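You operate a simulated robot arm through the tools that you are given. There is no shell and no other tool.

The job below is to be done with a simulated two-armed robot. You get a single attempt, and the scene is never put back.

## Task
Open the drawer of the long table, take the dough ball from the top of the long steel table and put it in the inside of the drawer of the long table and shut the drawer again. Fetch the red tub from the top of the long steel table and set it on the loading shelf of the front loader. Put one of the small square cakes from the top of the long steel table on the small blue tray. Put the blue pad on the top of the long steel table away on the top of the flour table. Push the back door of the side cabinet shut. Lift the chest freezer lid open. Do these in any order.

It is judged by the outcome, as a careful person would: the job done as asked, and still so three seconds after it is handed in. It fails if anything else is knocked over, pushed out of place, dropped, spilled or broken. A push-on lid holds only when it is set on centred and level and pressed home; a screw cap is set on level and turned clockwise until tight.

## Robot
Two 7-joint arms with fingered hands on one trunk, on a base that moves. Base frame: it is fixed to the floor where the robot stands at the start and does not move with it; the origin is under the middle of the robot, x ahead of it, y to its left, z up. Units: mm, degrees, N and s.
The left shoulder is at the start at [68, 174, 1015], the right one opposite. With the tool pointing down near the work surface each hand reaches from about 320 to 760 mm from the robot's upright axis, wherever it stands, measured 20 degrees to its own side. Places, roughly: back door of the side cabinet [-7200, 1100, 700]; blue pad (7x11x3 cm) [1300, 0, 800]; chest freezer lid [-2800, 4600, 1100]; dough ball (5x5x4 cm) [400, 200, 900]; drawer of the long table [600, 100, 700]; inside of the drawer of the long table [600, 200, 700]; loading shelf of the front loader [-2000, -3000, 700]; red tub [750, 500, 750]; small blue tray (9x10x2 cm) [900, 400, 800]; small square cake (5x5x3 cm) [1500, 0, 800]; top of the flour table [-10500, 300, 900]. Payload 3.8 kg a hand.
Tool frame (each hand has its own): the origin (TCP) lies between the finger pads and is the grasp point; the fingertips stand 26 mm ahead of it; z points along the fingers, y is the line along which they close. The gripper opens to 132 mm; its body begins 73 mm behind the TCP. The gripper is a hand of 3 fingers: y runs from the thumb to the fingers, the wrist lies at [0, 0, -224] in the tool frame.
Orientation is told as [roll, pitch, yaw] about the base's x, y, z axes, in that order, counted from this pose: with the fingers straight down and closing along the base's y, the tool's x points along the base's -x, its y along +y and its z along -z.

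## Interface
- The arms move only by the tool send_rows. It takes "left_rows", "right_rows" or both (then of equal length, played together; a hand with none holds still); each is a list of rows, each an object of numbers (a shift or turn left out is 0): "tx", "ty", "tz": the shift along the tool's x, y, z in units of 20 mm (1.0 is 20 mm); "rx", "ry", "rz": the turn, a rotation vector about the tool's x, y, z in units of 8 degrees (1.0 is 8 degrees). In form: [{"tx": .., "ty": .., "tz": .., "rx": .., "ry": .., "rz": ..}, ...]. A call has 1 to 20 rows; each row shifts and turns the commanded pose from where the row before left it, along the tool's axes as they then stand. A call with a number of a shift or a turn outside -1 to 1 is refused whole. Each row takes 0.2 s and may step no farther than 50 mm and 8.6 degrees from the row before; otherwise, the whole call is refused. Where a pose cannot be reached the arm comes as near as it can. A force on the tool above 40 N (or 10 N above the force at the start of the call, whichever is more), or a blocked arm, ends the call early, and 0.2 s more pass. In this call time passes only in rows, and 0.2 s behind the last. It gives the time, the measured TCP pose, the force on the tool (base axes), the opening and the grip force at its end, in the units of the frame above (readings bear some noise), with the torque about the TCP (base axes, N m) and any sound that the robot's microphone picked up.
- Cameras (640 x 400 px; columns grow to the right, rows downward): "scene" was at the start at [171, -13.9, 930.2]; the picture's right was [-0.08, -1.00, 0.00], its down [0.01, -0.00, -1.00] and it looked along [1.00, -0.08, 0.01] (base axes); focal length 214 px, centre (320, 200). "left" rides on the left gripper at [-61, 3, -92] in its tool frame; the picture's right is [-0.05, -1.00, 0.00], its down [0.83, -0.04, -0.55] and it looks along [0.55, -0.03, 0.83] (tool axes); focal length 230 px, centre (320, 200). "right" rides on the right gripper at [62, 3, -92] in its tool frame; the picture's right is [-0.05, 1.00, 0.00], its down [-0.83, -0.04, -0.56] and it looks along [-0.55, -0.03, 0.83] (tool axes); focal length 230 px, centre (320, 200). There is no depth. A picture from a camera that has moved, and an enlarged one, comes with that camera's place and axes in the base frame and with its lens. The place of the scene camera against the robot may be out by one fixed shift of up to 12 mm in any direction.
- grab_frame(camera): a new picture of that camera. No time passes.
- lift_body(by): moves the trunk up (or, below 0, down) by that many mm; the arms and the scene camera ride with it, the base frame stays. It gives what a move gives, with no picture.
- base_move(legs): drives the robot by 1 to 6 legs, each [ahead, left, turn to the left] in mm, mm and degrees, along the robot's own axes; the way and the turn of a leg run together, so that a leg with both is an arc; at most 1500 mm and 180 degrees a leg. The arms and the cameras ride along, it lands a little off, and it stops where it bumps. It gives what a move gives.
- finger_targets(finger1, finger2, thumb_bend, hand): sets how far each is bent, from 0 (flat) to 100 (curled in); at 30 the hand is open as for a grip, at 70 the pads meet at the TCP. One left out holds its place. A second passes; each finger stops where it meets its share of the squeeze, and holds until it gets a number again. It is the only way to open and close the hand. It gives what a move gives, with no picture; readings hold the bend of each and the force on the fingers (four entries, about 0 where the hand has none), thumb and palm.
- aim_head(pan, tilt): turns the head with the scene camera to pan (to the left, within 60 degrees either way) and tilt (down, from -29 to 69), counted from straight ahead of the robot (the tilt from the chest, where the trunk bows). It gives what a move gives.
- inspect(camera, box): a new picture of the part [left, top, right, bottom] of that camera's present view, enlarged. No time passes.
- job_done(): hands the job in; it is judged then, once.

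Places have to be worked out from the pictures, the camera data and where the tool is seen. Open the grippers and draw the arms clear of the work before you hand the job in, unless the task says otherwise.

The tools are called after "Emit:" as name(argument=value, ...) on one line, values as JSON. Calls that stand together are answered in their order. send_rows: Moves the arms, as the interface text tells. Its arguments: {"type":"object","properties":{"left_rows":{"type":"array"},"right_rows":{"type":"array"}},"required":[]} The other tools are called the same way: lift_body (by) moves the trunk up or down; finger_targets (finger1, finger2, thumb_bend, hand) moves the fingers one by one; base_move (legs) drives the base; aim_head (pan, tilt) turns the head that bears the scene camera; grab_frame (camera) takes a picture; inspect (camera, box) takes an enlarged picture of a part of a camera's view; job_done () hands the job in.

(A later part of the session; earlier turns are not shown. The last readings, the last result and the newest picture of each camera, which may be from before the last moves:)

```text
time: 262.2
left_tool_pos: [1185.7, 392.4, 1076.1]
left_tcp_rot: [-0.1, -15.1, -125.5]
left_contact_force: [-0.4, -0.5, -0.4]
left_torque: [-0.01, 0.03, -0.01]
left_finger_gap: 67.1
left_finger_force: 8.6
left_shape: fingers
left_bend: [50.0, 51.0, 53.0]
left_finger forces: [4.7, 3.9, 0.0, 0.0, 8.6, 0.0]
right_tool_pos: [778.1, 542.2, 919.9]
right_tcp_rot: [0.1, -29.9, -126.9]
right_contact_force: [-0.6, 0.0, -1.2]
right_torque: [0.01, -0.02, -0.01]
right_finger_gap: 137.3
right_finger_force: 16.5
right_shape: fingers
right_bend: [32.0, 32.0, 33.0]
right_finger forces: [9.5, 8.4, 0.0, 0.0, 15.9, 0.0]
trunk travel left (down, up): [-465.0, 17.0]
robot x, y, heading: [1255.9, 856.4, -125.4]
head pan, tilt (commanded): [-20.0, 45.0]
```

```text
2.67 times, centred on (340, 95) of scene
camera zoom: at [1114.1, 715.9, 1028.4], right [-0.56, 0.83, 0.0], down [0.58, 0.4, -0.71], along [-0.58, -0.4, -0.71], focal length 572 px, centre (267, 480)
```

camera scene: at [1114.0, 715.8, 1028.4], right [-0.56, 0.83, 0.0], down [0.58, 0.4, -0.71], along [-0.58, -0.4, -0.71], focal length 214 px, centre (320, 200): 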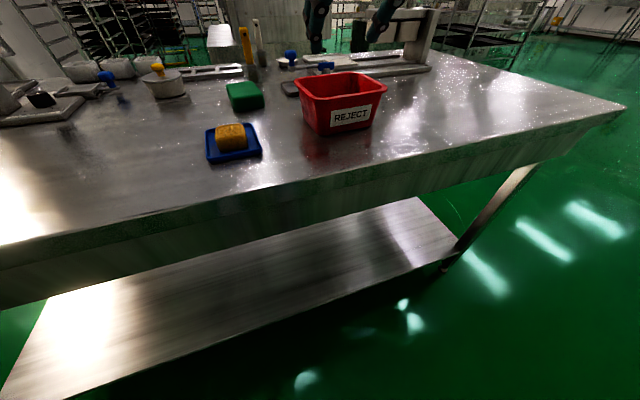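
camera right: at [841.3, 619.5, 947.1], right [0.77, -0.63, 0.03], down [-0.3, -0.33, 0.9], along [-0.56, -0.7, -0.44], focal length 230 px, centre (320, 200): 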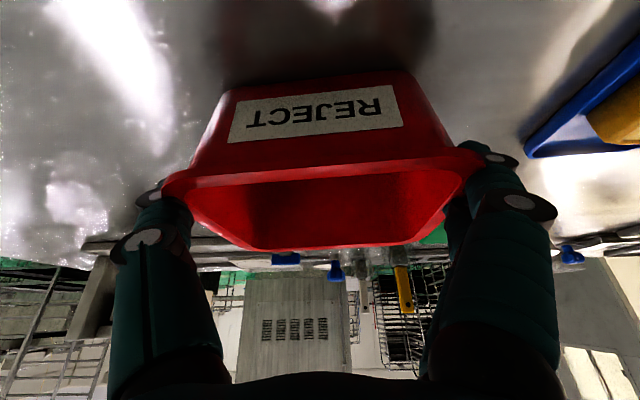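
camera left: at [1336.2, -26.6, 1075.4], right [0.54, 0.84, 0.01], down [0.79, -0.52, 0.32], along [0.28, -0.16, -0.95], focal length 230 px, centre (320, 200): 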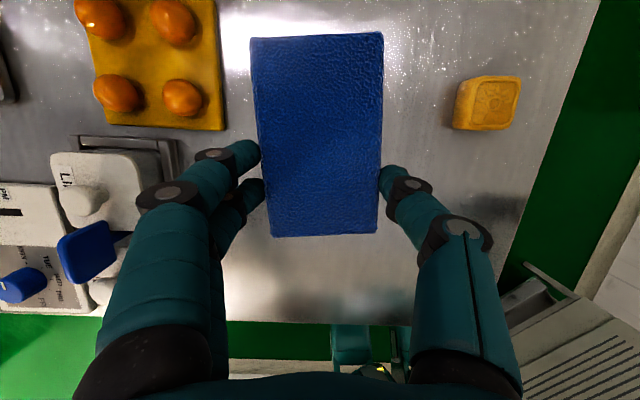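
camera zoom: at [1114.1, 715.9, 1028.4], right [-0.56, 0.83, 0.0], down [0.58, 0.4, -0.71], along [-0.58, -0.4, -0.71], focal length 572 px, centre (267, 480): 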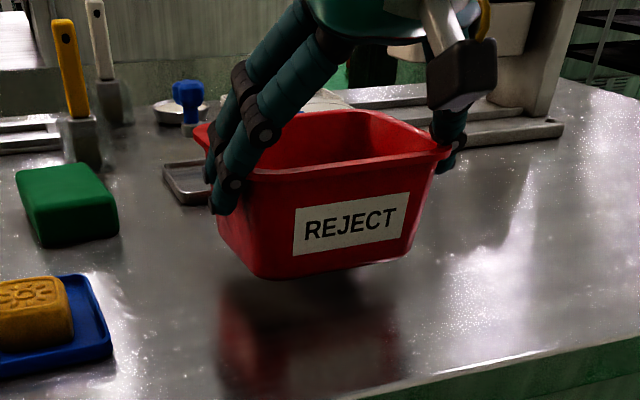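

The tub hangs level in the grip. I lift 40 mm more and back away from the table.

Emit:
send_rows(right_rows=[{"tx": -0.4, "tz": -0.69}, {"tx": -0.4, "tz": -0.69}, {"tx": -0.2, "tz": -0.345}])

Emit:
base_move(legs=[[-350, 0, 0]])

Emit:
aim_head(pan=-10, tilt=25)

Emit:
grab_frame(camera="scene")

```text
time: 263.0
left_tool_pos: [1185.6, 395.0, 1075.0]
left_tcp_rot: [0.0, -15.1, -125.5]
left_contact_force: [0.4, 0.1, -0.5]
left_torque: [0.01, -0.03, -0.03]
left_finger_gap: 67.0
left_finger_force: 9.1
left_shape: fingers
left_bend: [50.0, 51.0, 53.0]
left_finger forces: [4.8, 3.9, 0.0, 0.0, 8.5, 0.0]
right_tool_pos: [777.7, 541.8, 960.2]
right_tcp_rot: [0.0, -30.2, -126.9]
right_contact_force: [0.4, 0.2, -1.4]
right_torque: [0.04, 0.01, -0.02]
right_finger_gap: 137.3
right_finger_force: 16.9
right_shape: fingers
right_bend: [32.0, 32.0, 33.0]
right_finger forces: [9.3, 8.3, 0.0, 0.1, 15.4, 0.1]
trunk travel left (down, up): [-465.0, 17.0]
robot x, y, heading: [1250.0, 855.3, -125.5]
head pan, tilt (commanded): [-20.0, 45.0]
```

```text
time: 265.2
left_tool_pos: [1390.6, 679.4, 1075.7]
left_tcp_rot: [-0.1, -15.0, -125.6]
left_contact_force: [-0.4, 0.8, -0.3]
left_torque: [0.03, -0.02, -0.02]
left_finger_gap: 67.3
left_finger_force: 9.2
left_shape: fingers
left_bend: [50.0, 51.0, 53.0]
left_finger forces: [4.6, 3.9, 0.0, 0.1, 8.7, 0.1]
right_tool_pos: [983.1, 827.4, 958.7]
right_tcp_rot: [0.1, -30.1, -127.0]
right_contact_force: [0.0, 0.3, -2.0]
right_torque: [0.03, -0.03, 0.01]
right_finger_gap: 137.6
right_finger_force: 17.0
right_shape: fingers
right_bend: [32.0, 32.0, 33.0]
right_finger forces: [9.3, 8.2, 0.0, 0.0, 15.3, 0.0]
trunk travel left (down, up): [-465.0, 17.0]
robot x, y, heading: [1457.1, 1146.7, -125.7]
head pan, tilt (commanded): [-20.0, 45.0]
```

```text
time: 266.1
left_tool_pos: [1389.6, 679.1, 1075.5]
left_tcp_rot: [-0.1, -15.0, -125.3]
left_contact_force: [0.3, 0.0, 0.4]
left_torque: [0.0, -0.01, -0.05]
left_finger_gap: 66.9
left_finger_force: 8.1
left_shape: fingers
left_bend: [50.0, 51.0, 53.0]
left_finger forces: [4.8, 4.0, 0.1, 0.1, 8.6, 0.0]
right_tool_pos: [982.2, 828.3, 958.5]
right_tcp_rot: [0.1, -30.1, -127.0]
right_contact_force: [0.1, 0.2, -1.6]
right_torque: [0.03, -0.04, -0.02]
right_finger_gap: 137.0
right_finger_force: 16.6
right_shape: fingers
right_bend: [32.0, 32.0, 33.0]
right_finger forces: [9.2, 8.2, 0.1, 0.0, 15.4, 0.0]
trunk travel left (down, up): [-465.0, 17.0]
robot x, y, heading: [1456.5, 1141.8, -125.8]
head pan, tilt (commanded): [-10.0, 25.0]
```

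```text
taken
camera scene: at [1319.8, 982.7, 1058.8], right [-0.7, 0.72, 0.0], down [0.3, 0.3, -0.91], along [-0.65, -0.63, -0.42], focal length 214 px, centre (320, 200)
```

scene: 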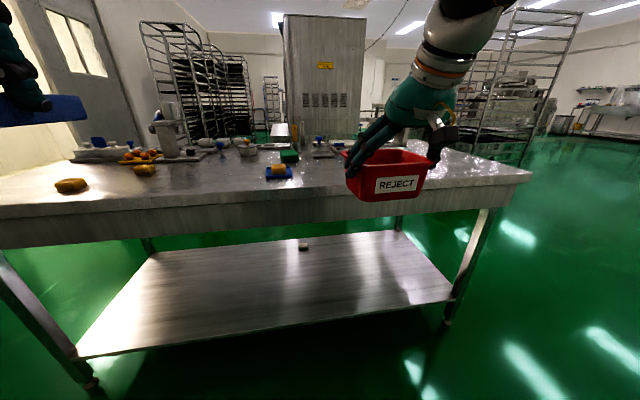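

Both things are in hand. I strafe right past the table's near end, then drive ahead alongside it into the open floor, and look.

Emit:
base_move(legs=[[0, -1253, 0], [1400, 0, 0]])

Emit:
aim_head(pan=0, tilt=15)

Emit:
grab_frame(camera="scene")

```text
time: 284.0
left_tool_pos: [-433.7, 288.6, 1075.4]
left_tcp_rot: [-0.2, -15.1, -124.2]
left_contact_force: [-0.5, 0.0, 0.1]
left_torque: [0.03, -0.01, -0.01]
left_finger_gap: 67.4
left_finger_force: 8.5
left_shape: fingers
left_bend: [50.0, 51.0, 53.0]
left_finger forces: [4.6, 4.0, 0.0, 0.0, 8.7, 0.1]
right_tool_pos: [-846.6, 427.0, 959.9]
right_tcp_rot: [0.0, -30.0, -125.5]
right_contact_force: [0.2, -0.2, -0.5]
right_torque: [0.05, -0.03, -0.02]
right_finger_gap: 134.6
right_finger_force: 14.5
right_shape: fingers
right_bend: [33.0, 33.0, 34.0]
right_finger forces: [7.7, 7.3, 0.1, 0.1, 14.2, 0.1]
trunk travel left (down, up): [-465.0, 17.0]
robot x, y, heading: [-382.6, 750.7, -124.3]
head pan, tilt (commanded): [-10.0, 25.0]
```

```text
time: 284.7
left_tool_pos: [-434.5, 287.1, 1075.9]
left_tcp_rot: [0.0, -15.0, -124.3]
left_contact_force: [0.2, 0.5, -1.3]
left_torque: [-0.01, -0.01, -0.01]
left_finger_gap: 67.4
left_finger_force: 9.1
left_shape: fingers
left_bend: [50.0, 51.0, 53.0]
left_finger forces: [4.6, 3.9, 0.0, 0.1, 8.6, 0.0]
right_tool_pos: [-846.2, 427.5, 959.5]
right_tcp_rot: [0.1, -30.1, -125.5]
right_contact_force: [-0.8, -0.5, -0.7]
right_torque: [0.04, -0.03, 0.0]
right_finger_gap: 134.4
right_finger_force: 14.5
right_shape: fingers
right_bend: [33.0, 33.0, 34.0]
right_finger forces: [7.9, 7.3, 0.0, 0.0, 14.1, 0.1]
trunk travel left (down, up): [-465.0, 17.0]
robot x, y, heading: [-376.8, 750.5, -124.2]
head pan, tilt (commanded): [0.0, 15.0]
```

```text
taken
camera scene: at [-500.1, 578.0, 1075.1], right [-0.82, 0.57, 0.0], down [0.15, 0.21, -0.97], along [-0.55, -0.8, -0.26], focal length 214 px, centre (320, 200)
```

scene: 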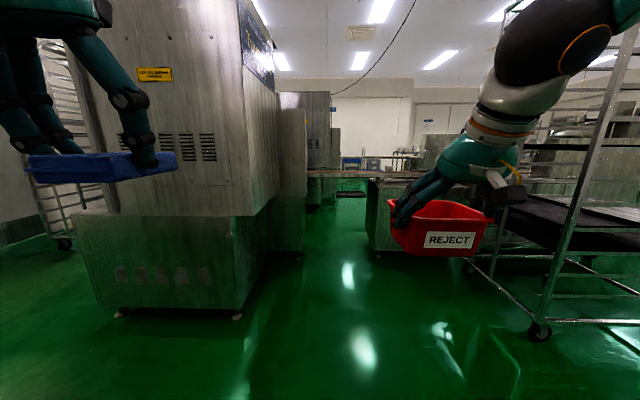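

The tub is a bit looser in the grip, so I tighten it, and enlarge the view ahead to see whether the aisle to the left of the counter is passable.

Emit:
finger_targets(hand="right", finger1=42, finger2=43, thumb_bend=43)

Emit:
inspect(camera="scene", box=[230, 80, 480, 280])

Emit:
inspect(camera="scene", box=[370, 130, 530, 280])

```text
time: 285.7
left_tool_pos: [-435.0, 288.0, 1075.4]
left_tcp_rot: [-0.1, -15.0, -124.2]
left_contact_force: [0.4, 0.3, -0.3]
left_torque: [0.0, -0.03, -0.04]
left_finger_gap: 67.2
left_finger_force: 8.5
left_shape: fingers
left_bend: [50.0, 51.0, 53.0]
left_finger forces: [4.6, 3.9, 0.0, 0.0, 8.6, 0.1]
right_tool_pos: [-846.2, 426.6, 960.2]
right_tcp_rot: [0.1, -30.1, -125.6]
right_contact_force: [-0.5, 0.0, -0.8]
right_torque: [0.04, -0.05, 0.02]
right_finger_gap: 133.1
right_finger_force: 20.3
right_shape: fingers
right_bend: [35.0, 33.0, 35.0]
right_finger forces: [11.7, 9.6, 0.0, 0.1, 19.7, 0.0]
trunk travel left (down, up): [-465.0, 17.0]
robot x, y, heading: [-375.9, 753.1, -124.6]
head pan, tilt (commanded): [0.0, 15.0]
```

```text
2.00 times, centred on (355, 180) of scene
camera zoom: at [-500.1, 578.0, 1075.2], right [-0.83, 0.56, 0.0], down [0.15, 0.21, -0.97], along [-0.55, -0.8, -0.26], focal length 429 px, centre (250, 240)
```

zoom: 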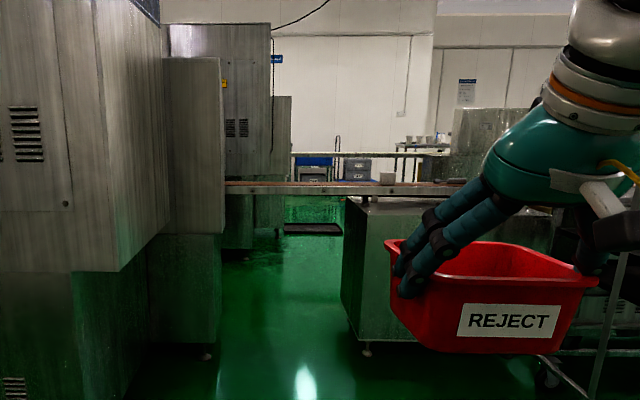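

```text
2.67 times, centred on (450, 205) of scene
camera zoom: at [-500.1, 578.0, 1075.2], right [-0.83, 0.56, 0.0], down [0.15, 0.21, -0.97], along [-0.55, -0.8, -0.26], focal length 572 px, centre (-27, 187)
```

zoom: 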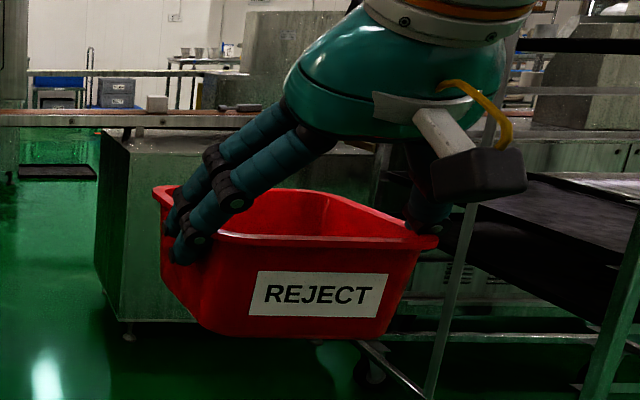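

A conveyor bridges that aisle, so it is not passable. I use the other side of the big machine: ahead 640, turn left to face along the table aisle, then drive through it.

Emit:
base_move(legs=[[660, 0, 0], [0, 0, 88.6]])

Emit:
grab_frame(camera="scene")

```text
time: 293.3
left_tool_pos: [-295.7, 139.1, 1076.7]
left_tcp_rot: [-0.1, -15.1, -34.0]
left_contact_force: [0.4, -0.3, 0.1]
left_torque: [0.02, 0.04, 0.0]
left_finger_gap: 67.0
left_finger_force: 8.3
left_shape: fingers
left_bend: [51.0, 52.0, 53.0]
left_finger forces: [4.5, 3.8, 0.1, 0.0, 8.2, 0.0]
right_tool_pos: [-432.3, -271.9, 959.0]
right_tcp_rot: [0.2, -30.2, -35.4]
right_contact_force: [-0.2, 0.2, -1.8]
right_torque: [-0.01, 0.03, 0.03]
right_finger_gap: 132.5
right_finger_force: 19.6
right_shape: fingers
right_bend: [35.0, 33.0, 36.0]
right_finger forces: [10.9, 9.2, 0.0, 0.0, 18.5, 0.0]
trunk travel left (down, up): [-465.0, 17.0]
robot x, y, heading: [-762.6, 191.9, -34.2]
head pan, tilt (commanded): [0.0, 15.0]
```

```text
taken
camera scene: at [-599.8, 73.4, 1075.2], right [-0.56, -0.83, 0.0], down [-0.21, 0.15, -0.97], along [0.8, -0.54, -0.26], focal length 214 px, centre (320, 200)
```

scene: 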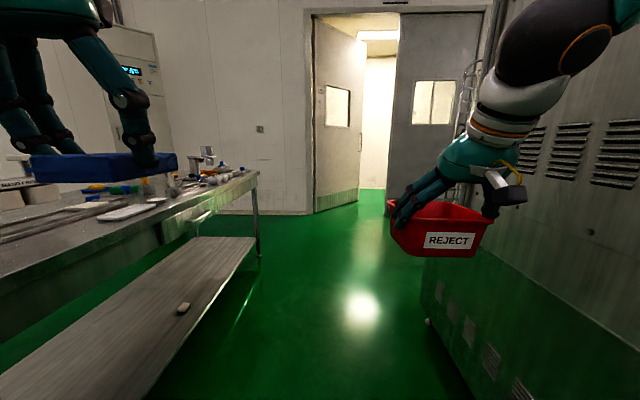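

The aisle ahead is clear. I correct the heading and drive along it.

Emit:
base_move(legs=[[0, 0, -1.6], [1500, 0, 0], [380, 0, 0]])

Emit:
aim_head(pan=-50, tilt=12)

Emit:
grab_frame(camera="scene")

```text
time: 303.2
left_tool_pos: [1235.3, -1008.9, 1075.6]
left_tcp_rot: [-0.2, -15.1, -36.8]
left_contact_force: [0.2, -0.8, -0.6]
left_torque: [0.01, 0.02, 0.0]
left_finger_gap: 66.7
left_finger_force: 8.2
left_shape: fingers
left_bend: [51.0, 52.0, 53.0]
left_finger forces: [4.4, 3.8, 0.1, 0.0, 8.1, 0.0]
right_tool_pos: [1076.2, -1412.0, 959.6]
right_tcp_rot: [0.1, -30.2, -38.4]
right_contact_force: [-0.2, 0.8, -1.1]
right_torque: [0.02, 0.03, 0.04]
right_finger_gap: 132.6
right_finger_force: 19.1
right_shape: fingers
right_bend: [35.0, 33.0, 36.0]
right_finger forces: [10.8, 9.2, 0.1, 0.0, 18.4, 0.1]
trunk travel left (down, up): [-465.0, 17.0]
robot x, y, heading: [777.3, -929.5, -37.2]
head pan, tilt (commanded): [0.0, 15.0]
```

```text
time: 304.4
left_tool_pos: [1234.7, -1009.6, 1075.2]
left_tcp_rot: [-0.1, -15.0, -36.9]
left_contact_force: [-0.4, -0.1, -1.5]
left_torque: [0.03, 0.01, 0.0]
left_finger_gap: 66.3
left_finger_force: 8.4
left_shape: fingers
left_bend: [51.0, 52.0, 53.0]
left_finger forces: [4.4, 3.7, 0.0, 0.0, 8.1, 0.1]
right_tool_pos: [1077.5, -1413.0, 959.1]
right_tcp_rot: [0.1, -30.1, -38.5]
right_contact_force: [-0.1, 0.2, -0.8]
right_torque: [0.05, 0.02, -0.04]
right_finger_gap: 132.8
right_finger_force: 19.7
right_shape: fingers
right_bend: [35.0, 33.0, 36.0]
right_finger forces: [10.8, 9.1, 0.1, 0.0, 18.4, 0.1]
trunk travel left (down, up): [-465.0, 17.0]
robot x, y, heading: [775.2, -929.4, -37.2]
head pan, tilt (commanded): [-50.0, 12.0]
```

```text
taken
camera scene: at [858.8, -1096.3, 1080.1], right [-1.0, -0.05, 0.0], down [-0.01, 0.21, -0.98], along [0.05, -0.98, -0.21], focal length 214 px, centre (320, 200)
```

scene: 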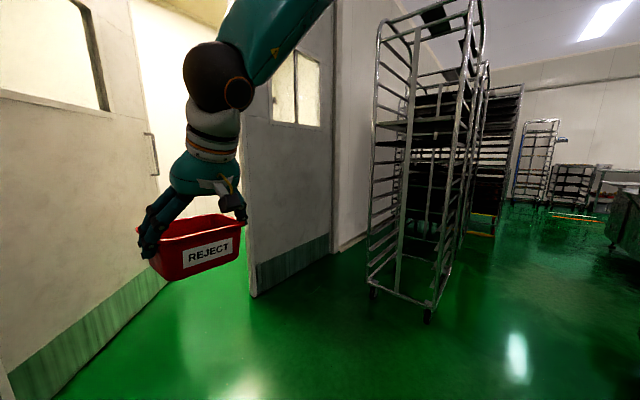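

The lane between the machine and the racks (about 950 mm wide) leads on. I turn right to face down it.

Emit:
base_move(legs=[[0, 0, -88.6]])

Emit:
aim_head(pan=0, tilt=15)

Emit:
grab_frame(camera="scene")

```text
time: 308.6
left_tool_pos: [700.7, -1392.3, 1076.0]
left_tcp_rot: [-0.1, -15.0, -126.7]
left_contact_force: [0.4, 0.3, -0.9]
left_torque: [0.02, 0.0, -0.02]
left_finger_gap: 66.8
left_finger_force: 8.3
left_shape: fingers
left_bend: [51.0, 52.0, 53.0]
left_finger forces: [4.4, 3.8, 0.0, 0.0, 8.2, 0.0]
right_tool_pos: [295.3, -1235.1, 959.5]
right_tcp_rot: [0.0, -30.0, -128.1]
right_contact_force: [-0.3, 0.1, -1.6]
right_torque: [0.03, -0.04, -0.03]
right_finger_gap: 132.2
right_finger_force: 18.6
right_shape: fingers
right_bend: [36.0, 34.0, 36.0]
right_finger forces: [10.6, 9.0, 0.0, 0.0, 18.0, 0.0]
trunk travel left (down, up): [-465.0, 17.0]
robot x, y, heading: [773.9, -931.5, -126.7]
head pan, tilt (commanded): [-50.0, 12.0]
```

```text
time: 309.8
left_tool_pos: [700.8, -1391.6, 1075.4]
left_tcp_rot: [-0.2, -15.0, -126.6]
left_contact_force: [-0.1, 0.2, -1.1]
left_torque: [0.02, 0.0, -0.03]
left_finger_gap: 66.4
left_finger_force: 8.5
left_shape: fingers
left_bend: [51.0, 52.0, 53.0]
left_finger forces: [4.4, 3.8, 0.1, 0.1, 8.1, 0.1]
right_tool_pos: [294.1, -1234.9, 958.5]
right_tcp_rot: [0.1, -30.1, -128.2]
right_contact_force: [0.5, 0.0, -1.0]
right_torque: [0.06, -0.04, 0.0]
right_finger_gap: 132.2
right_finger_force: 18.9
right_shape: fingers
right_bend: [36.0, 34.0, 36.0]
right_finger forces: [10.5, 9.0, 0.1, 0.0, 17.9, 0.0]
trunk travel left (down, up): [-465.0, 17.0]
robot x, y, heading: [775.0, -931.6, -126.9]
head pan, tilt (commanded): [0.0, 15.0]
```

```text
taken
camera scene: at [647.4, -1099.1, 1075.2], right [-0.8, 0.6, 0.0], down [0.16, 0.21, -0.97], along [-0.58, -0.77, -0.26], focal length 214 px, centre (320, 200)
```

scene: 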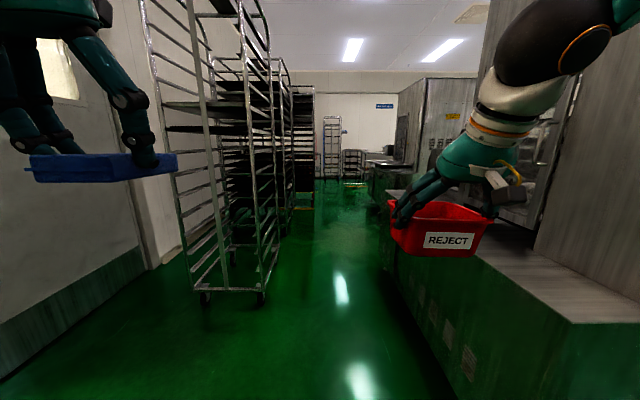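

The lane is clear. I align and drive 1500 mm down it, a little to the right of the racks.

Emit:
base_move(legs=[[0, -50, 1.0], [1500, 0, 0]])

Emit:
grab_frame(camera="scene")

```text
time: 316.6
left_tool_pos: [-49.1, -2307.2, 1119.8]
left_tcp_rot: [2.4, -20.9, -126.9]
left_contact_force: [-0.4, 0.4, -0.9]
left_torque: [0.04, 0.02, 0.01]
left_finger_gap: 66.4
left_finger_force: 8.4
left_shape: fingers
left_bend: [51.0, 52.0, 53.0]
left_finger forces: [4.4, 3.9, 0.1, 0.0, 8.3, 0.0]
right_tool_pos: [-446.3, -2185.7, 973.5]
right_tcp_rot: [1.7, -31.9, -125.6]
right_contact_force: [1.0, 0.3, -0.3]
right_torque: [0.05, -0.03, 0.02]
right_finger_gap: 132.2
right_finger_force: 18.8
right_shape: fingers
right_bend: [36.0, 34.0, 36.0]
right_finger forces: [10.3, 9.2, 0.0, 0.0, 18.0, 0.1]
trunk travel left (down, up): [-465.0, 17.0]
robot x, y, heading: [10.0, -1894.5, -123.7]
head pan, tilt (commanded): [0.0, 15.0]
stopped in leg 2: the robot was blocked; the commanded pose is now the measured one
```

```text
taken
camera scene: at [-102.6, -2025.7, 1081.2], right [-0.83, 0.55, -0.02], down [0.14, 0.17, -0.97], along [-0.54, -0.81, -0.22], focal length 214 px, centre (320, 200)
```

scene: 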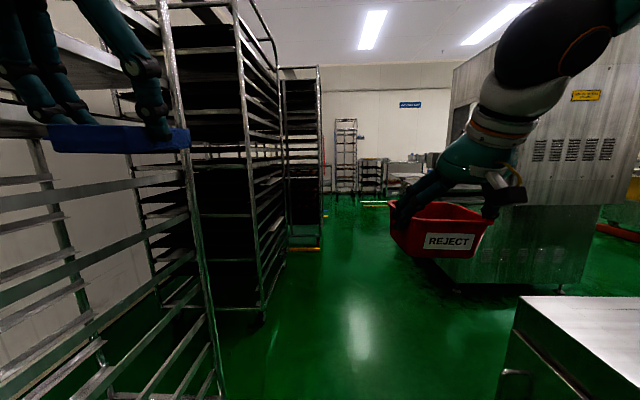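

I was blocked: my left elbow seems to have touched the rack. I back off at once and look at that side.

Emit:
base_move(legs=[[-150, 0, 0]])

Emit:
aim_head(pan=45, tilt=20)

Emit:
grab_frame(camera="scene")

Emit:
grab_frame(camera="left")

```text
time: 318.0
left_tool_pos: [32.3, -2239.0, 1095.2]
left_tcp_rot: [0.4, -17.9, -126.0]
left_contact_force: [-0.5, 0.2, -0.5]
left_torque: [0.02, 0.05, 0.04]
left_finger_gap: 66.4
left_finger_force: 8.1
left_shape: fingers
left_bend: [51.0, 52.0, 53.0]
left_finger forces: [4.5, 3.9, 0.0, 0.0, 8.2, 0.0]
right_tool_pos: [-368.6, -2101.5, 958.9]
right_tcp_rot: [-0.1, -30.1, -125.7]
right_contact_force: [-0.1, 0.0, -1.8]
right_torque: [0.05, 0.01, 0.01]
right_finger_gap: 132.1
right_finger_force: 18.9
right_shape: fingers
right_bend: [36.0, 34.0, 36.0]
right_finger forces: [10.4, 9.2, 0.1, 0.0, 17.8, 0.0]
trunk travel left (down, up): [-465.0, 17.0]
robot x, y, heading: [95.1, -1780.5, -124.5]
head pan, tilt (commanded): [0.0, 15.0]
```

```text
time: 319.1
left_tool_pos: [30.9, -2237.9, 1095.7]
left_tcp_rot: [0.7, -17.8, -126.0]
left_contact_force: [-0.2, -0.9, 0.3]
left_torque: [0.03, -0.01, 0.0]
left_finger_gap: 66.3
left_finger_force: 8.4
left_shape: fingers
left_bend: [51.0, 52.0, 53.0]
left_finger forces: [4.4, 3.9, 0.0, 0.1, 8.3, 0.0]
right_tool_pos: [-369.5, -2101.7, 960.3]
right_tcp_rot: [0.1, -30.0, -125.6]
right_contact_force: [-0.1, 0.0, -1.1]
right_torque: [0.04, -0.06, -0.01]
right_finger_gap: 131.9
right_finger_force: 19.1
right_shape: fingers
right_bend: [36.0, 34.0, 36.0]
right_finger forces: [10.4, 9.2, 0.0, 0.0, 17.9, 0.0]
trunk travel left (down, up): [-465.0, 17.0]
robot x, y, heading: [100.1, -1779.5, -124.1]
head pan, tilt (commanded): [45.0, 20.0]
```

```text
taken
camera scene: at [46.0, -1964.9, 1067.1], right [-0.98, -0.18, 0.0], down [-0.06, 0.34, -0.94], along [0.17, -0.92, -0.34], focal length 214 px, centre (320, 200)
```

scene: 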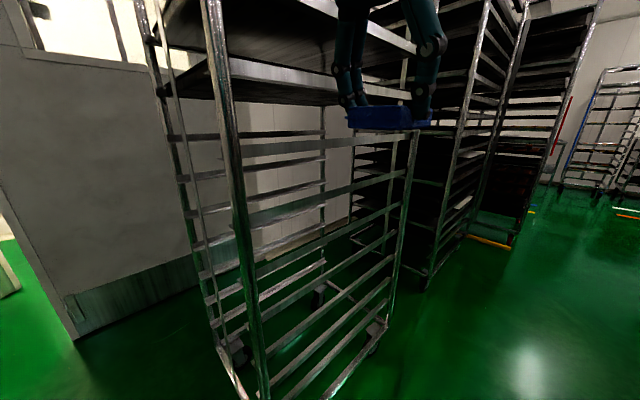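

```text
taken
camera left: at [15.2, -2264.7, 1201.6], right [-0.84, 0.55, 0.01], down [0.53, 0.81, 0.27], along [0.14, 0.23, -0.96], focal length 230 px, centre (320, 200)
```

left: 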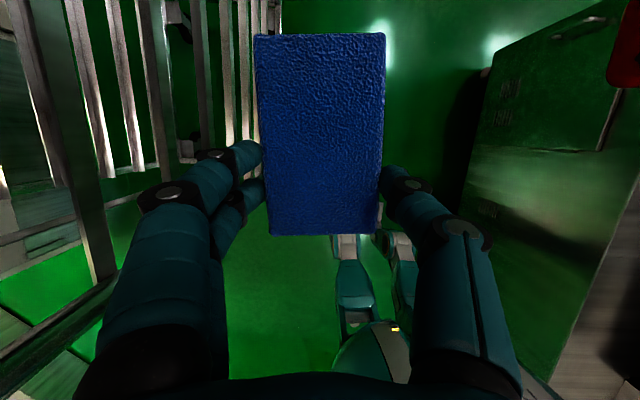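

My elbow sticks out about 430 mm on the left, so this lane line was too close to the racks. I shift right 165 mm (the tub passes above the low deck on the right), straighten, and go on in steps.

Emit:
base_move(legs=[[0, -165, -1.6]])

Emit:
grab_frame(camera="scene")

Emit:
aim_head(pan=0, tilt=20)

Emit:
grab_frame(camera="scene")

```text
time: 321.1
left_tool_pos: [-112.9, -2145.1, 1095.1]
left_tcp_rot: [0.6, -18.0, -127.5]
left_contact_force: [0.9, 0.0, -0.2]
left_torque: [0.01, 0.0, -0.03]
left_finger_gap: 66.2
left_finger_force: 8.7
left_shape: fingers
left_bend: [51.0, 52.0, 53.0]
left_finger forces: [4.4, 3.8, 0.1, 0.0, 8.3, 0.1]
right_tool_pos: [-507.9, -1996.9, 959.3]
right_tcp_rot: [0.1, -30.0, -127.0]
right_contact_force: [1.3, 0.0, -1.8]
right_torque: [0.06, -0.01, 0.0]
right_finger_gap: 131.9
right_finger_force: 18.7
right_shape: fingers
right_bend: [36.0, 34.0, 36.0]
right_finger forces: [10.3, 9.3, 0.0, 0.0, 17.9, 0.0]
trunk travel left (down, up): [-465.0, 17.0]
robot x, y, heading: [-36.4, -1683.1, -125.7]
head pan, tilt (commanded): [45.0, 20.0]
```

```text
taken
camera scene: at [-90.2, -1871.3, 1067.1], right [-0.99, -0.16, 0.0], down [-0.05, 0.34, -0.94], along [0.15, -0.93, -0.34], focal length 214 px, centre (320, 200)
```

scene: 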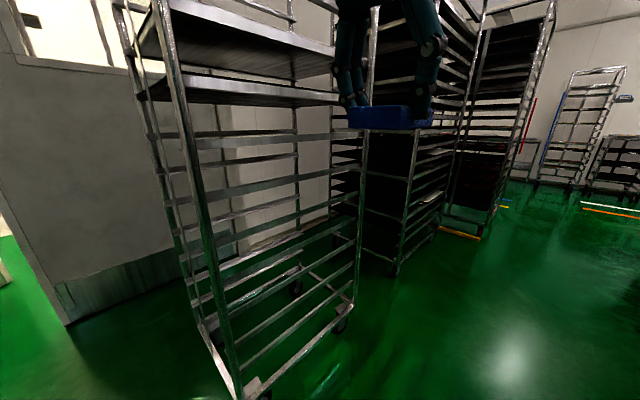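

```text
time: 322.2
left_tool_pos: [-110.9, -2143.8, 1094.9]
left_tcp_rot: [0.6, -17.9, -127.4]
left_contact_force: [0.2, -0.2, -0.6]
left_torque: [0.02, 0.01, -0.01]
left_finger_gap: 66.3
left_finger_force: 8.1
left_shape: fingers
left_bend: [51.0, 52.0, 53.0]
left_finger forces: [4.4, 3.9, 0.0, 0.0, 8.3, 0.1]
right_tool_pos: [-508.6, -1997.0, 958.8]
right_tcp_rot: [0.1, -30.1, -127.0]
right_contact_force: [0.1, 0.6, -1.6]
right_torque: [0.06, -0.02, -0.01]
right_finger_gap: 132.2
right_finger_force: 18.6
right_shape: fingers
right_bend: [36.0, 34.0, 36.0]
right_finger forces: [10.3, 9.1, 0.0, 0.0, 17.9, 0.1]
trunk travel left (down, up): [-465.0, 17.0]
robot x, y, heading: [-34.5, -1687.5, -125.6]
head pan, tilt (commanded): [0.0, 20.0]
```

```text
taken
camera scene: at [-159.5, -1855.0, 1067.0], right [-0.81, 0.58, 0.0], down [0.2, 0.28, -0.94], along [-0.55, -0.76, -0.34], focal length 214 px, centre (320, 200)
```

scene: 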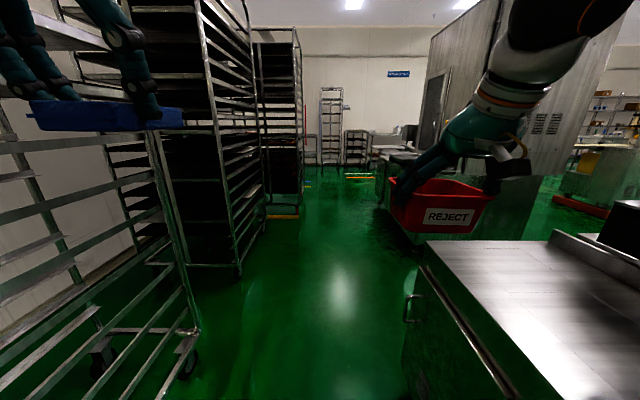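

The rack's wheels measure where they were before (within error), so it was not noticeably moved. There is now about 160 mm clearance; I drive 1000 mm ahead and look.

Emit:
base_move(legs=[[1000, 0, 0]])

Emit:
aim_head(pan=-15, tilt=20)

Emit:
grab_frame(camera="scene")

```text
time: 327.6
left_tool_pos: [-727.0, -2978.3, 1095.2]
left_tcp_rot: [0.8, -17.9, -128.1]
left_contact_force: [0.0, 0.8, -0.6]
left_torque: [0.01, 0.01, 0.0]
left_finger_gap: 66.5
left_finger_force: 8.6
left_shape: fingers
left_bend: [51.0, 52.0, 53.0]
left_finger forces: [4.4, 3.9, 0.0, 0.0, 8.2, 0.0]
right_tool_pos: [-1121.3, -2827.3, 959.8]
right_tcp_rot: [0.0, -30.0, -127.6]
right_contact_force: [0.2, 0.4, -2.2]
right_torque: [-0.01, -0.01, 0.01]
right_finger_gap: 132.2
right_finger_force: 18.8
right_shape: fingers
right_bend: [36.0, 34.0, 36.0]
right_finger forces: [10.3, 9.1, 0.1, 0.0, 17.9, 0.0]
trunk travel left (down, up): [-465.0, 17.0]
robot x, y, heading: [-646.0, -2517.4, -126.6]
head pan, tilt (commanded): [0.0, 20.0]
```

```text
time: 328.4
left_tool_pos: [-725.1, -2978.3, 1095.2]
left_tcp_rot: [0.6, -17.9, -128.0]
left_contact_force: [-0.5, 0.2, 0.0]
left_torque: [0.01, -0.02, 0.02]
left_finger_gap: 66.4
left_finger_force: 8.8
left_shape: fingers
left_bend: [51.0, 52.0, 53.0]
left_finger forces: [4.5, 3.9, 0.1, 0.1, 8.3, 0.0]
right_tool_pos: [-1120.4, -2826.9, 959.7]
right_tcp_rot: [0.0, -30.0, -127.7]
right_contact_force: [0.7, -0.5, -1.3]
right_torque: [0.06, -0.04, 0.02]
right_finger_gap: 131.8
right_finger_force: 19.0
right_shape: fingers
right_bend: [36.0, 34.0, 36.0]
right_finger forces: [10.3, 9.3, 0.1, 0.1, 17.8, 0.0]
trunk travel left (down, up): [-465.0, 17.0]
robot x, y, heading: [-640.8, -2519.8, -126.3]
head pan, tilt (commanded): [-15.0, 20.0]
```

```text
taken
camera scene: at [-787.4, -2671.8, 1067.0], right [-0.62, 0.78, 0.0], down [0.27, 0.21, -0.94], along [-0.73, -0.59, -0.34], focal length 214 px, centre (320, 200)
```

scene: 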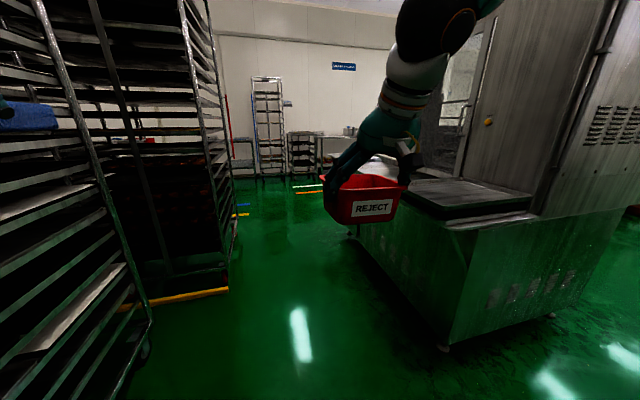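

The front loader is on the right with its loading shelf facing the lane. I enlarge it.

Emit:
inspect(camera="scene", box=[320, 100, 640, 300])

Emit:
grab_frame(camera="right")

```text
2.00 times, centred on (480, 200) of scene
camera zoom: at [-787.4, -2671.8, 1067.0], right [-0.62, 0.78, 0.0], down [0.27, 0.21, -0.94], along [-0.73, -0.59, -0.34], focal length 429 px, centre (0, 200)
```

zoom: 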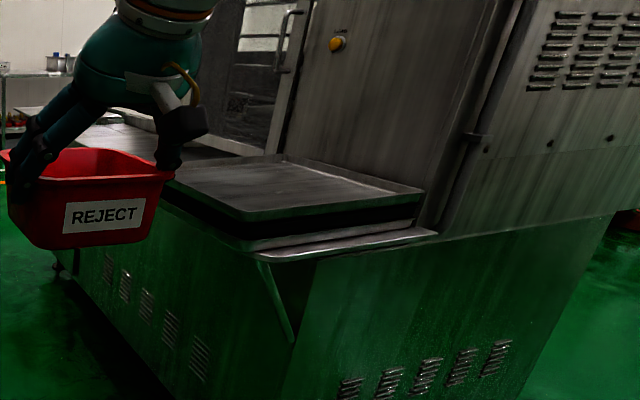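

```text
taken
camera right: at [-1057.4, -2751.5, 1007.7], right [0.76, -0.64, 0.03], down [-0.3, -0.32, 0.9], along [-0.57, -0.69, -0.44], focal length 230 px, centre (320, 200)
```

right: 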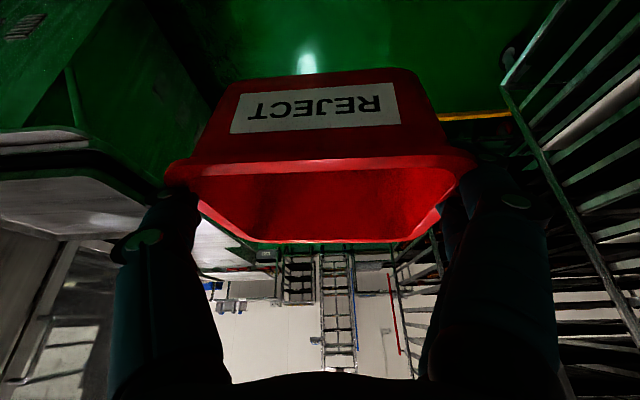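

The loading shelf runs along the lane side of the loader, roughly n -3170 to -3550, u -130 to 280. I go 580 mm on, then turn right to face it.

Emit:
base_move(legs=[[580, 0, 0], [0, 0, -89.4]])

Emit:
aim_head(pan=10, tilt=25)

Emit:
grab_frame(camera="scene")

Emit:
grab_frame(camera="right")

```text
time: 335.6
left_tool_pos: [-1456.1, -2922.0, 1095.5]
left_tcp_rot: [0.6, -17.9, 142.2]
left_contact_force: [-0.6, 0.5, -0.2]
left_torque: [-0.01, -0.01, 0.01]
left_finger_gap: 66.2
left_finger_force: 8.5
left_shape: fingers
left_bend: [51.0, 52.0, 53.0]
left_finger forces: [4.5, 3.9, 0.1, 0.1, 8.3, 0.0]
right_tool_pos: [-1309.1, -2526.0, 958.8]
right_tcp_rot: [0.1, -29.9, 142.6]
right_contact_force: [0.3, -0.3, -2.2]
right_torque: [-0.02, -0.01, 0.0]
right_finger_gap: 131.5
right_finger_force: 18.1
right_shape: fingers
right_bend: [36.0, 34.0, 36.0]
right_finger forces: [9.9, 9.0, 0.0, 0.1, 17.1, 0.1]
trunk travel left (down, up): [-465.0, 17.0]
robot x, y, heading: [-1000.6, -2998.7, 144.2]
head pan, tilt (commanded): [-15.0, 20.0]
```

```text
time: 336.4
left_tool_pos: [-1456.1, -2920.6, 1094.4]
left_tcp_rot: [0.5, -17.8, 142.2]
left_contact_force: [0.5, -0.2, -0.2]
left_torque: [0.02, 0.0, 0.05]
left_finger_gap: 66.3
left_finger_force: 8.2
left_shape: fingers
left_bend: [51.0, 52.0, 53.0]
left_finger forces: [4.4, 3.8, 0.1, 0.0, 8.3, 0.0]
right_tool_pos: [-1308.2, -2526.0, 959.0]
right_tcp_rot: [0.1, -30.1, 142.6]
right_contact_force: [-0.1, 0.2, -0.6]
right_torque: [-0.05, -0.06, 0.01]
right_finger_gap: 131.8
right_finger_force: 18.5
right_shape: fingers
right_bend: [36.0, 34.0, 36.0]
right_finger forces: [9.8, 8.9, 0.1, 0.1, 17.0, 0.0]
trunk travel left (down, up): [-465.0, 17.0]
robot x, y, heading: [-999.4, -3001.0, 143.9]
head pan, tilt (commanded): [10.0, 25.0]
```

```text
taken
camera scene: at [-1175.4, -2903.7, 1059.0], right [0.44, 0.9, 0.0], down [0.38, -0.19, -0.91], along [-0.81, 0.4, -0.42], focal length 214 px, centre (320, 200)
```

scene: 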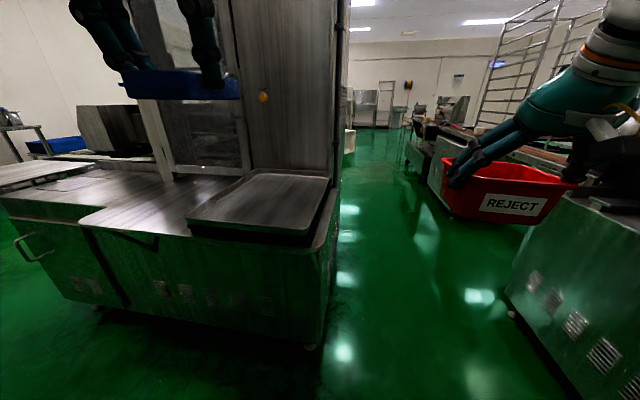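

```text
taken
camera right: at [-1230.7, -2589.1, 1007.7], right [-0.64, -0.77, 0.03], down [-0.32, 0.3, 0.9], along [-0.7, 0.57, -0.44], focal length 230 px, centre (320, 200)
```

right: 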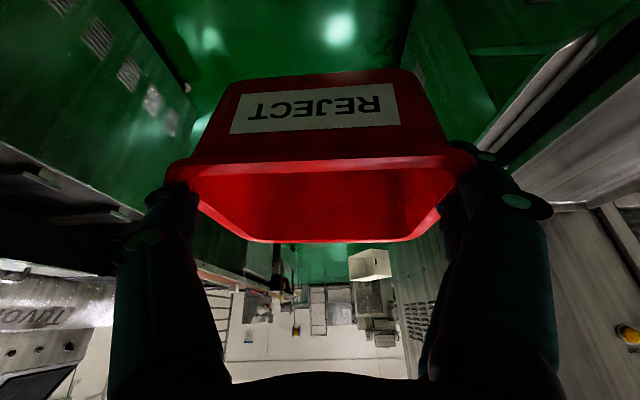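

I enlarge the loading shelf: it looks like a flat deck with a shallow pan lying at its right end.

Emit:
inspect(camera="scene", box=[0, 90, 350, 300])

```text
1.83 times, centred on (175, 195) of scene
camera zoom: at [-1175.4, -2903.7, 1059.0], right [0.44, 0.9, 0.0], down [0.38, -0.19, -0.91], along [-0.81, 0.4, -0.42], focal length 392 px, centre (585, 209)
```

zoom: 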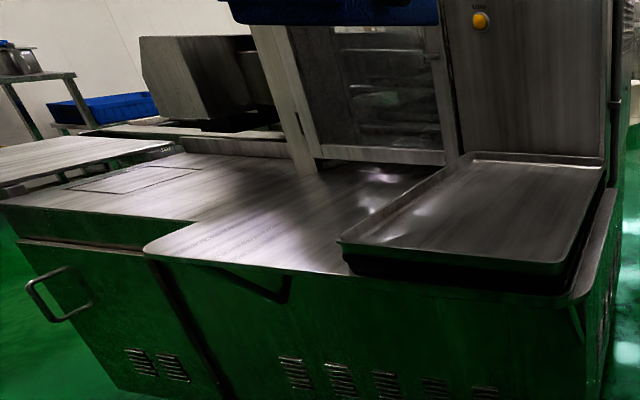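

The shelf's left half is bare (about n -3916 to -3540, u up to 280) and a pan covers the right half. I drive ahead 290 and left so the tub comes over the bare part.

Emit:
base_move(legs=[[290, 0, 0], [0, 600, 0]])

Emit:
aim_head(pan=-5, tilt=40)

Emit:
grab_frame(camera="scene")

Emit:
grab_frame(camera="left")

```text
time: 343.8
left_tool_pos: [-2040.9, -3243.2, 1095.1]
left_tcp_rot: [0.6, -17.9, 142.3]
left_contact_force: [-0.5, -0.1, -0.2]
left_torque: [0.0, 0.0, -0.01]
left_finger_gap: 66.3
left_finger_force: 8.2
left_shape: fingers
left_bend: [51.0, 52.0, 53.0]
left_finger forces: [4.6, 3.9, 0.0, 0.1, 8.3, 0.0]
right_tool_pos: [-1891.7, -2847.4, 958.7]
right_tcp_rot: [0.2, -29.9, 142.7]
right_contact_force: [0.6, 0.6, -0.7]
right_torque: [-0.03, -0.06, -0.01]
right_finger_gap: 131.9
right_finger_force: 18.0
right_shape: fingers
right_bend: [36.0, 34.0, 36.0]
right_finger forces: [9.9, 8.9, 0.0, 0.1, 17.2, 0.0]
trunk travel left (down, up): [-465.0, 17.0]
robot x, y, heading: [-1579.8, -3326.2, 144.0]
head pan, tilt (commanded): [10.0, 25.0]
```

```text
time: 344.5
left_tool_pos: [-2038.7, -3244.1, 1095.7]
left_tcp_rot: [0.6, -17.9, 142.4]
left_contact_force: [-0.4, -0.5, -0.3]
left_torque: [-0.04, -0.03, -0.02]
left_finger_gap: 66.3
left_finger_force: 8.3
left_shape: fingers
left_bend: [51.0, 52.0, 53.0]
left_finger forces: [4.3, 3.9, 0.0, 0.1, 8.3, 0.1]
right_tool_pos: [-1892.1, -2848.2, 960.9]
right_tcp_rot: [0.1, -30.0, 142.6]
right_contact_force: [0.4, 0.3, -0.3]
right_torque: [-0.04, -0.02, -0.03]
right_finger_gap: 132.1
right_finger_force: 17.8
right_shape: fingers
right_bend: [36.0, 34.0, 36.0]
right_finger forces: [9.9, 8.8, 0.1, 0.0, 17.0, 0.0]
trunk travel left (down, up): [-465.0, 17.0]
robot x, y, heading: [-1578.5, -3323.8, 143.8]
head pan, tilt (commanded): [-5.0, 40.0]
```

```text
taken
camera scene: at [-1740.0, -3210.1, 1035.7], right [0.66, 0.76, 0.0], down [0.48, -0.42, -0.77], along [-0.58, 0.5, -0.64], focal length 214 px, centre (320, 200)
```

scene: 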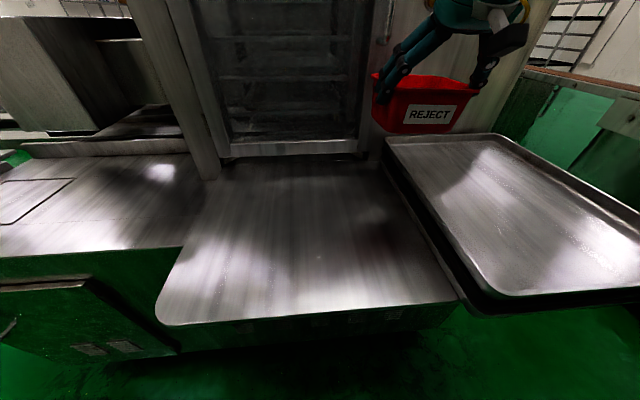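

```text
taken
camera left: at [-2065.0, -3228.1, 1201.4], right [0.57, 0.82, 0.01], down [0.79, -0.55, 0.27], along [0.23, -0.15, -0.96], focal length 230 px, centre (320, 200)
```

left: 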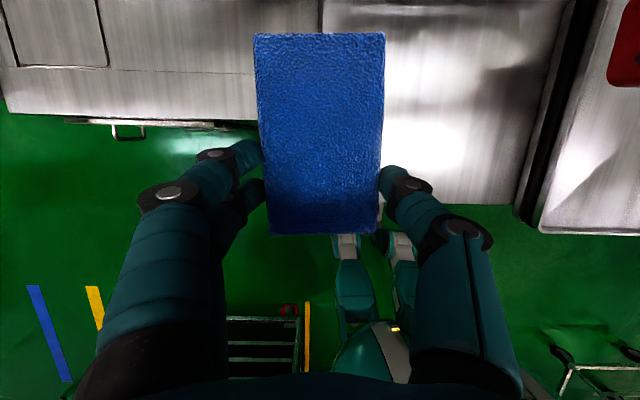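

The bare part of the shelf is centred at about n≈-3620, u≈160, and triangulation puts its top near z≈755. I shift the base left 203 and back 40 so the tub hangs over its middle.

Emit:
base_move(legs=[[-40, 203, 0]])

Emit:
aim_head(pan=-20, tilt=42)

Emit:
grab_frame(camera="scene")

Emit:
grab_frame(camera="right")

```text
time: 346.9
left_tool_pos: [-2125.7, -3428.2, 1094.7]
left_tcp_rot: [0.6, -17.8, 142.1]
left_contact_force: [0.4, 0.0, -0.3]
left_torque: [0.01, 0.0, -0.02]
left_finger_gap: 66.6
left_finger_force: 8.1
left_shape: fingers
left_bend: [51.0, 52.0, 53.0]
left_finger forces: [4.4, 4.0, 0.1, 0.0, 8.3, 0.1]
right_tool_pos: [-1977.1, -3032.6, 959.4]
right_tcp_rot: [0.1, -30.0, 142.5]
right_contact_force: [-0.4, 0.9, -1.5]
right_torque: [0.02, -0.03, -0.01]
right_finger_gap: 131.6
right_finger_force: 17.4
right_shape: fingers
right_bend: [36.0, 34.0, 36.0]
right_finger forces: [9.8, 8.8, 0.0, 0.0, 17.1, 0.0]
trunk travel left (down, up): [-465.0, 17.0]
robot x, y, heading: [-1670.3, -3508.8, 143.9]
head pan, tilt (commanded): [-5.0, 40.0]
```

```text
time: 347.7
left_tool_pos: [-2127.0, -3427.5, 1096.2]
left_tcp_rot: [0.6, -17.9, 142.1]
left_contact_force: [-0.8, 0.5, -0.5]
left_torque: [-0.01, -0.02, 0.02]
left_finger_gap: 66.3
left_finger_force: 8.1
left_shape: fingers
left_bend: [51.0, 52.0, 53.0]
left_finger forces: [4.4, 3.9, 0.0, 0.0, 8.4, 0.1]
right_tool_pos: [-1976.6, -3032.3, 959.1]
right_tcp_rot: [0.1, -30.0, 142.4]
right_contact_force: [0.2, 0.5, -0.4]
right_torque: [-0.05, -0.05, -0.03]
right_finger_gap: 132.0
right_finger_force: 18.1
right_shape: fingers
right_bend: [36.0, 34.0, 36.0]
right_finger forces: [9.9, 8.8, 0.1, 0.0, 17.2, 0.1]
trunk travel left (down, up): [-465.0, 17.0]
robot x, y, heading: [-1668.3, -3507.6, 143.7]
head pan, tilt (commanded): [-20.0, 42.0]
```

```text
taken
camera scene: at [-1809.0, -3382.0, 1032.7], right [0.83, 0.56, 0.0], down [0.37, -0.56, -0.74], along [-0.41, 0.62, -0.67], focal length 214 px, centre (320, 200)
```

scene: 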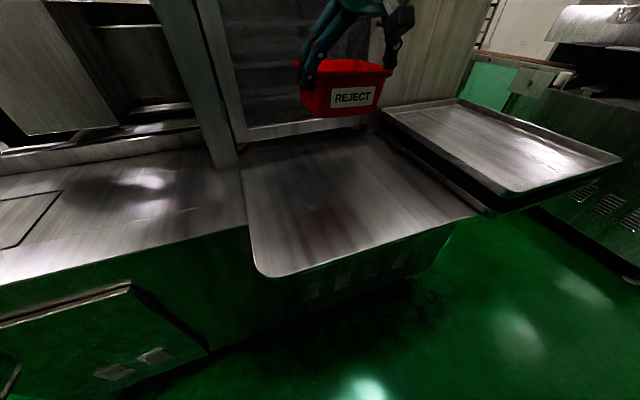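

```text
taken
camera right: at [-1899.9, -3095.9, 1007.6], right [-0.64, -0.77, 0.03], down [-0.32, 0.3, 0.9], along [-0.69, 0.57, -0.44], focal length 230 px, centre (320, 200)
```

right: 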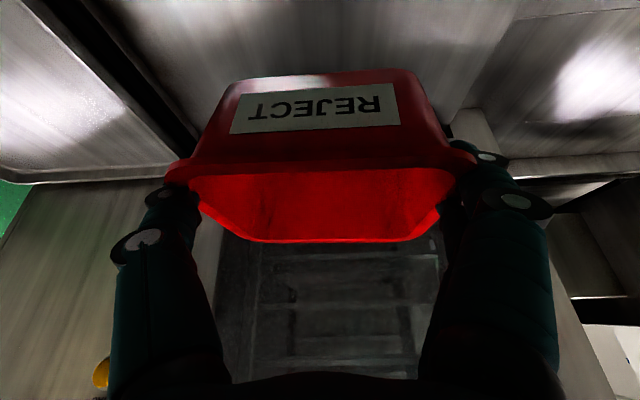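

The tub is above the bare shelf. I lower it 100 mm and check.

Emit:
send_rows(right_rows=[{"tx": 0.5, "tz": 0.866}, {"tx": 0.5, "tz": 0.866}, {"tx": 0.5, "tz": 0.866}, {"tx": 0.5, "tz": 0.866}, {"tx": 0.5, "tz": 0.866}])

Emit:
grab_frame(camera="scene")

Emit:
grab_frame(camera="right")

```text
time: 348.9
left_tool_pos: [-2126.8, -3427.9, 1094.3]
left_tcp_rot: [0.6, -17.8, 142.1]
left_contact_force: [-0.2, 0.6, -1.3]
left_torque: [-0.02, -0.01, 0.04]
left_finger_gap: 66.1
left_finger_force: 8.1
left_shape: fingers
left_bend: [51.0, 52.0, 53.0]
left_finger forces: [4.4, 4.0, 0.0, 0.0, 8.3, 0.0]
right_tool_pos: [-1977.3, -3032.1, 859.3]
right_tcp_rot: [0.2, -30.0, 142.5]
right_contact_force: [-0.4, 0.1, -1.7]
right_torque: [-0.03, -0.03, 0.02]
right_finger_gap: 131.5
right_finger_force: 18.1
right_shape: fingers
right_bend: [36.0, 34.0, 36.0]
right_finger forces: [9.8, 8.9, 0.0, 0.0, 17.0, 0.0]
trunk travel left (down, up): [-465.0, 17.0]
robot x, y, heading: [-1670.0, -3506.6, 143.9]
head pan, tilt (commanded): [-20.0, 42.0]
```

```text
taken
camera scene: at [-1809.1, -3381.7, 1032.6], right [0.83, 0.56, 0.0], down [0.37, -0.56, -0.74], along [-0.41, 0.62, -0.67], focal length 214 px, centre (320, 200)
```

scene: 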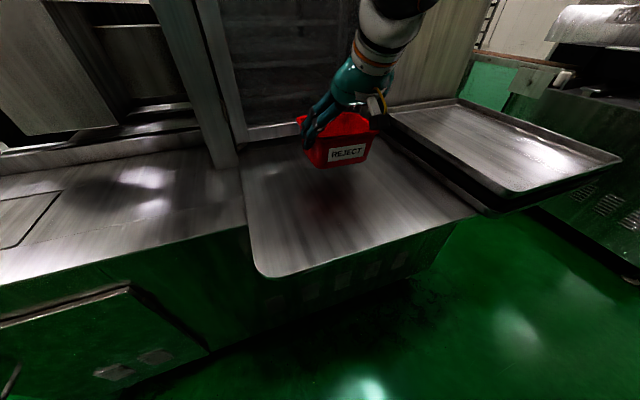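

```text
taken
camera right: at [-1901.3, -3096.3, 908.0], right [-0.64, -0.77, 0.03], down [-0.32, 0.3, 0.9], along [-0.69, 0.57, -0.44], focal length 230 px, centre (320, 200)
```

right: 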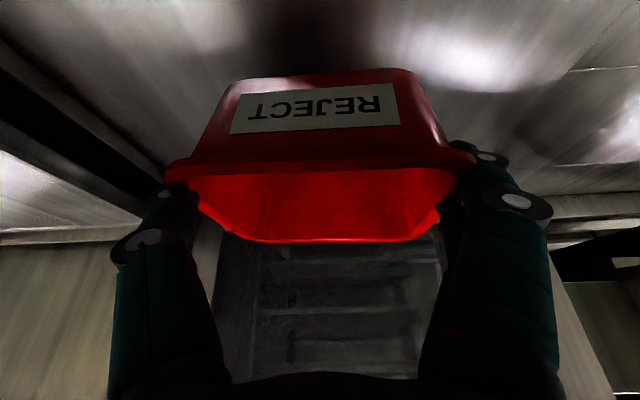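

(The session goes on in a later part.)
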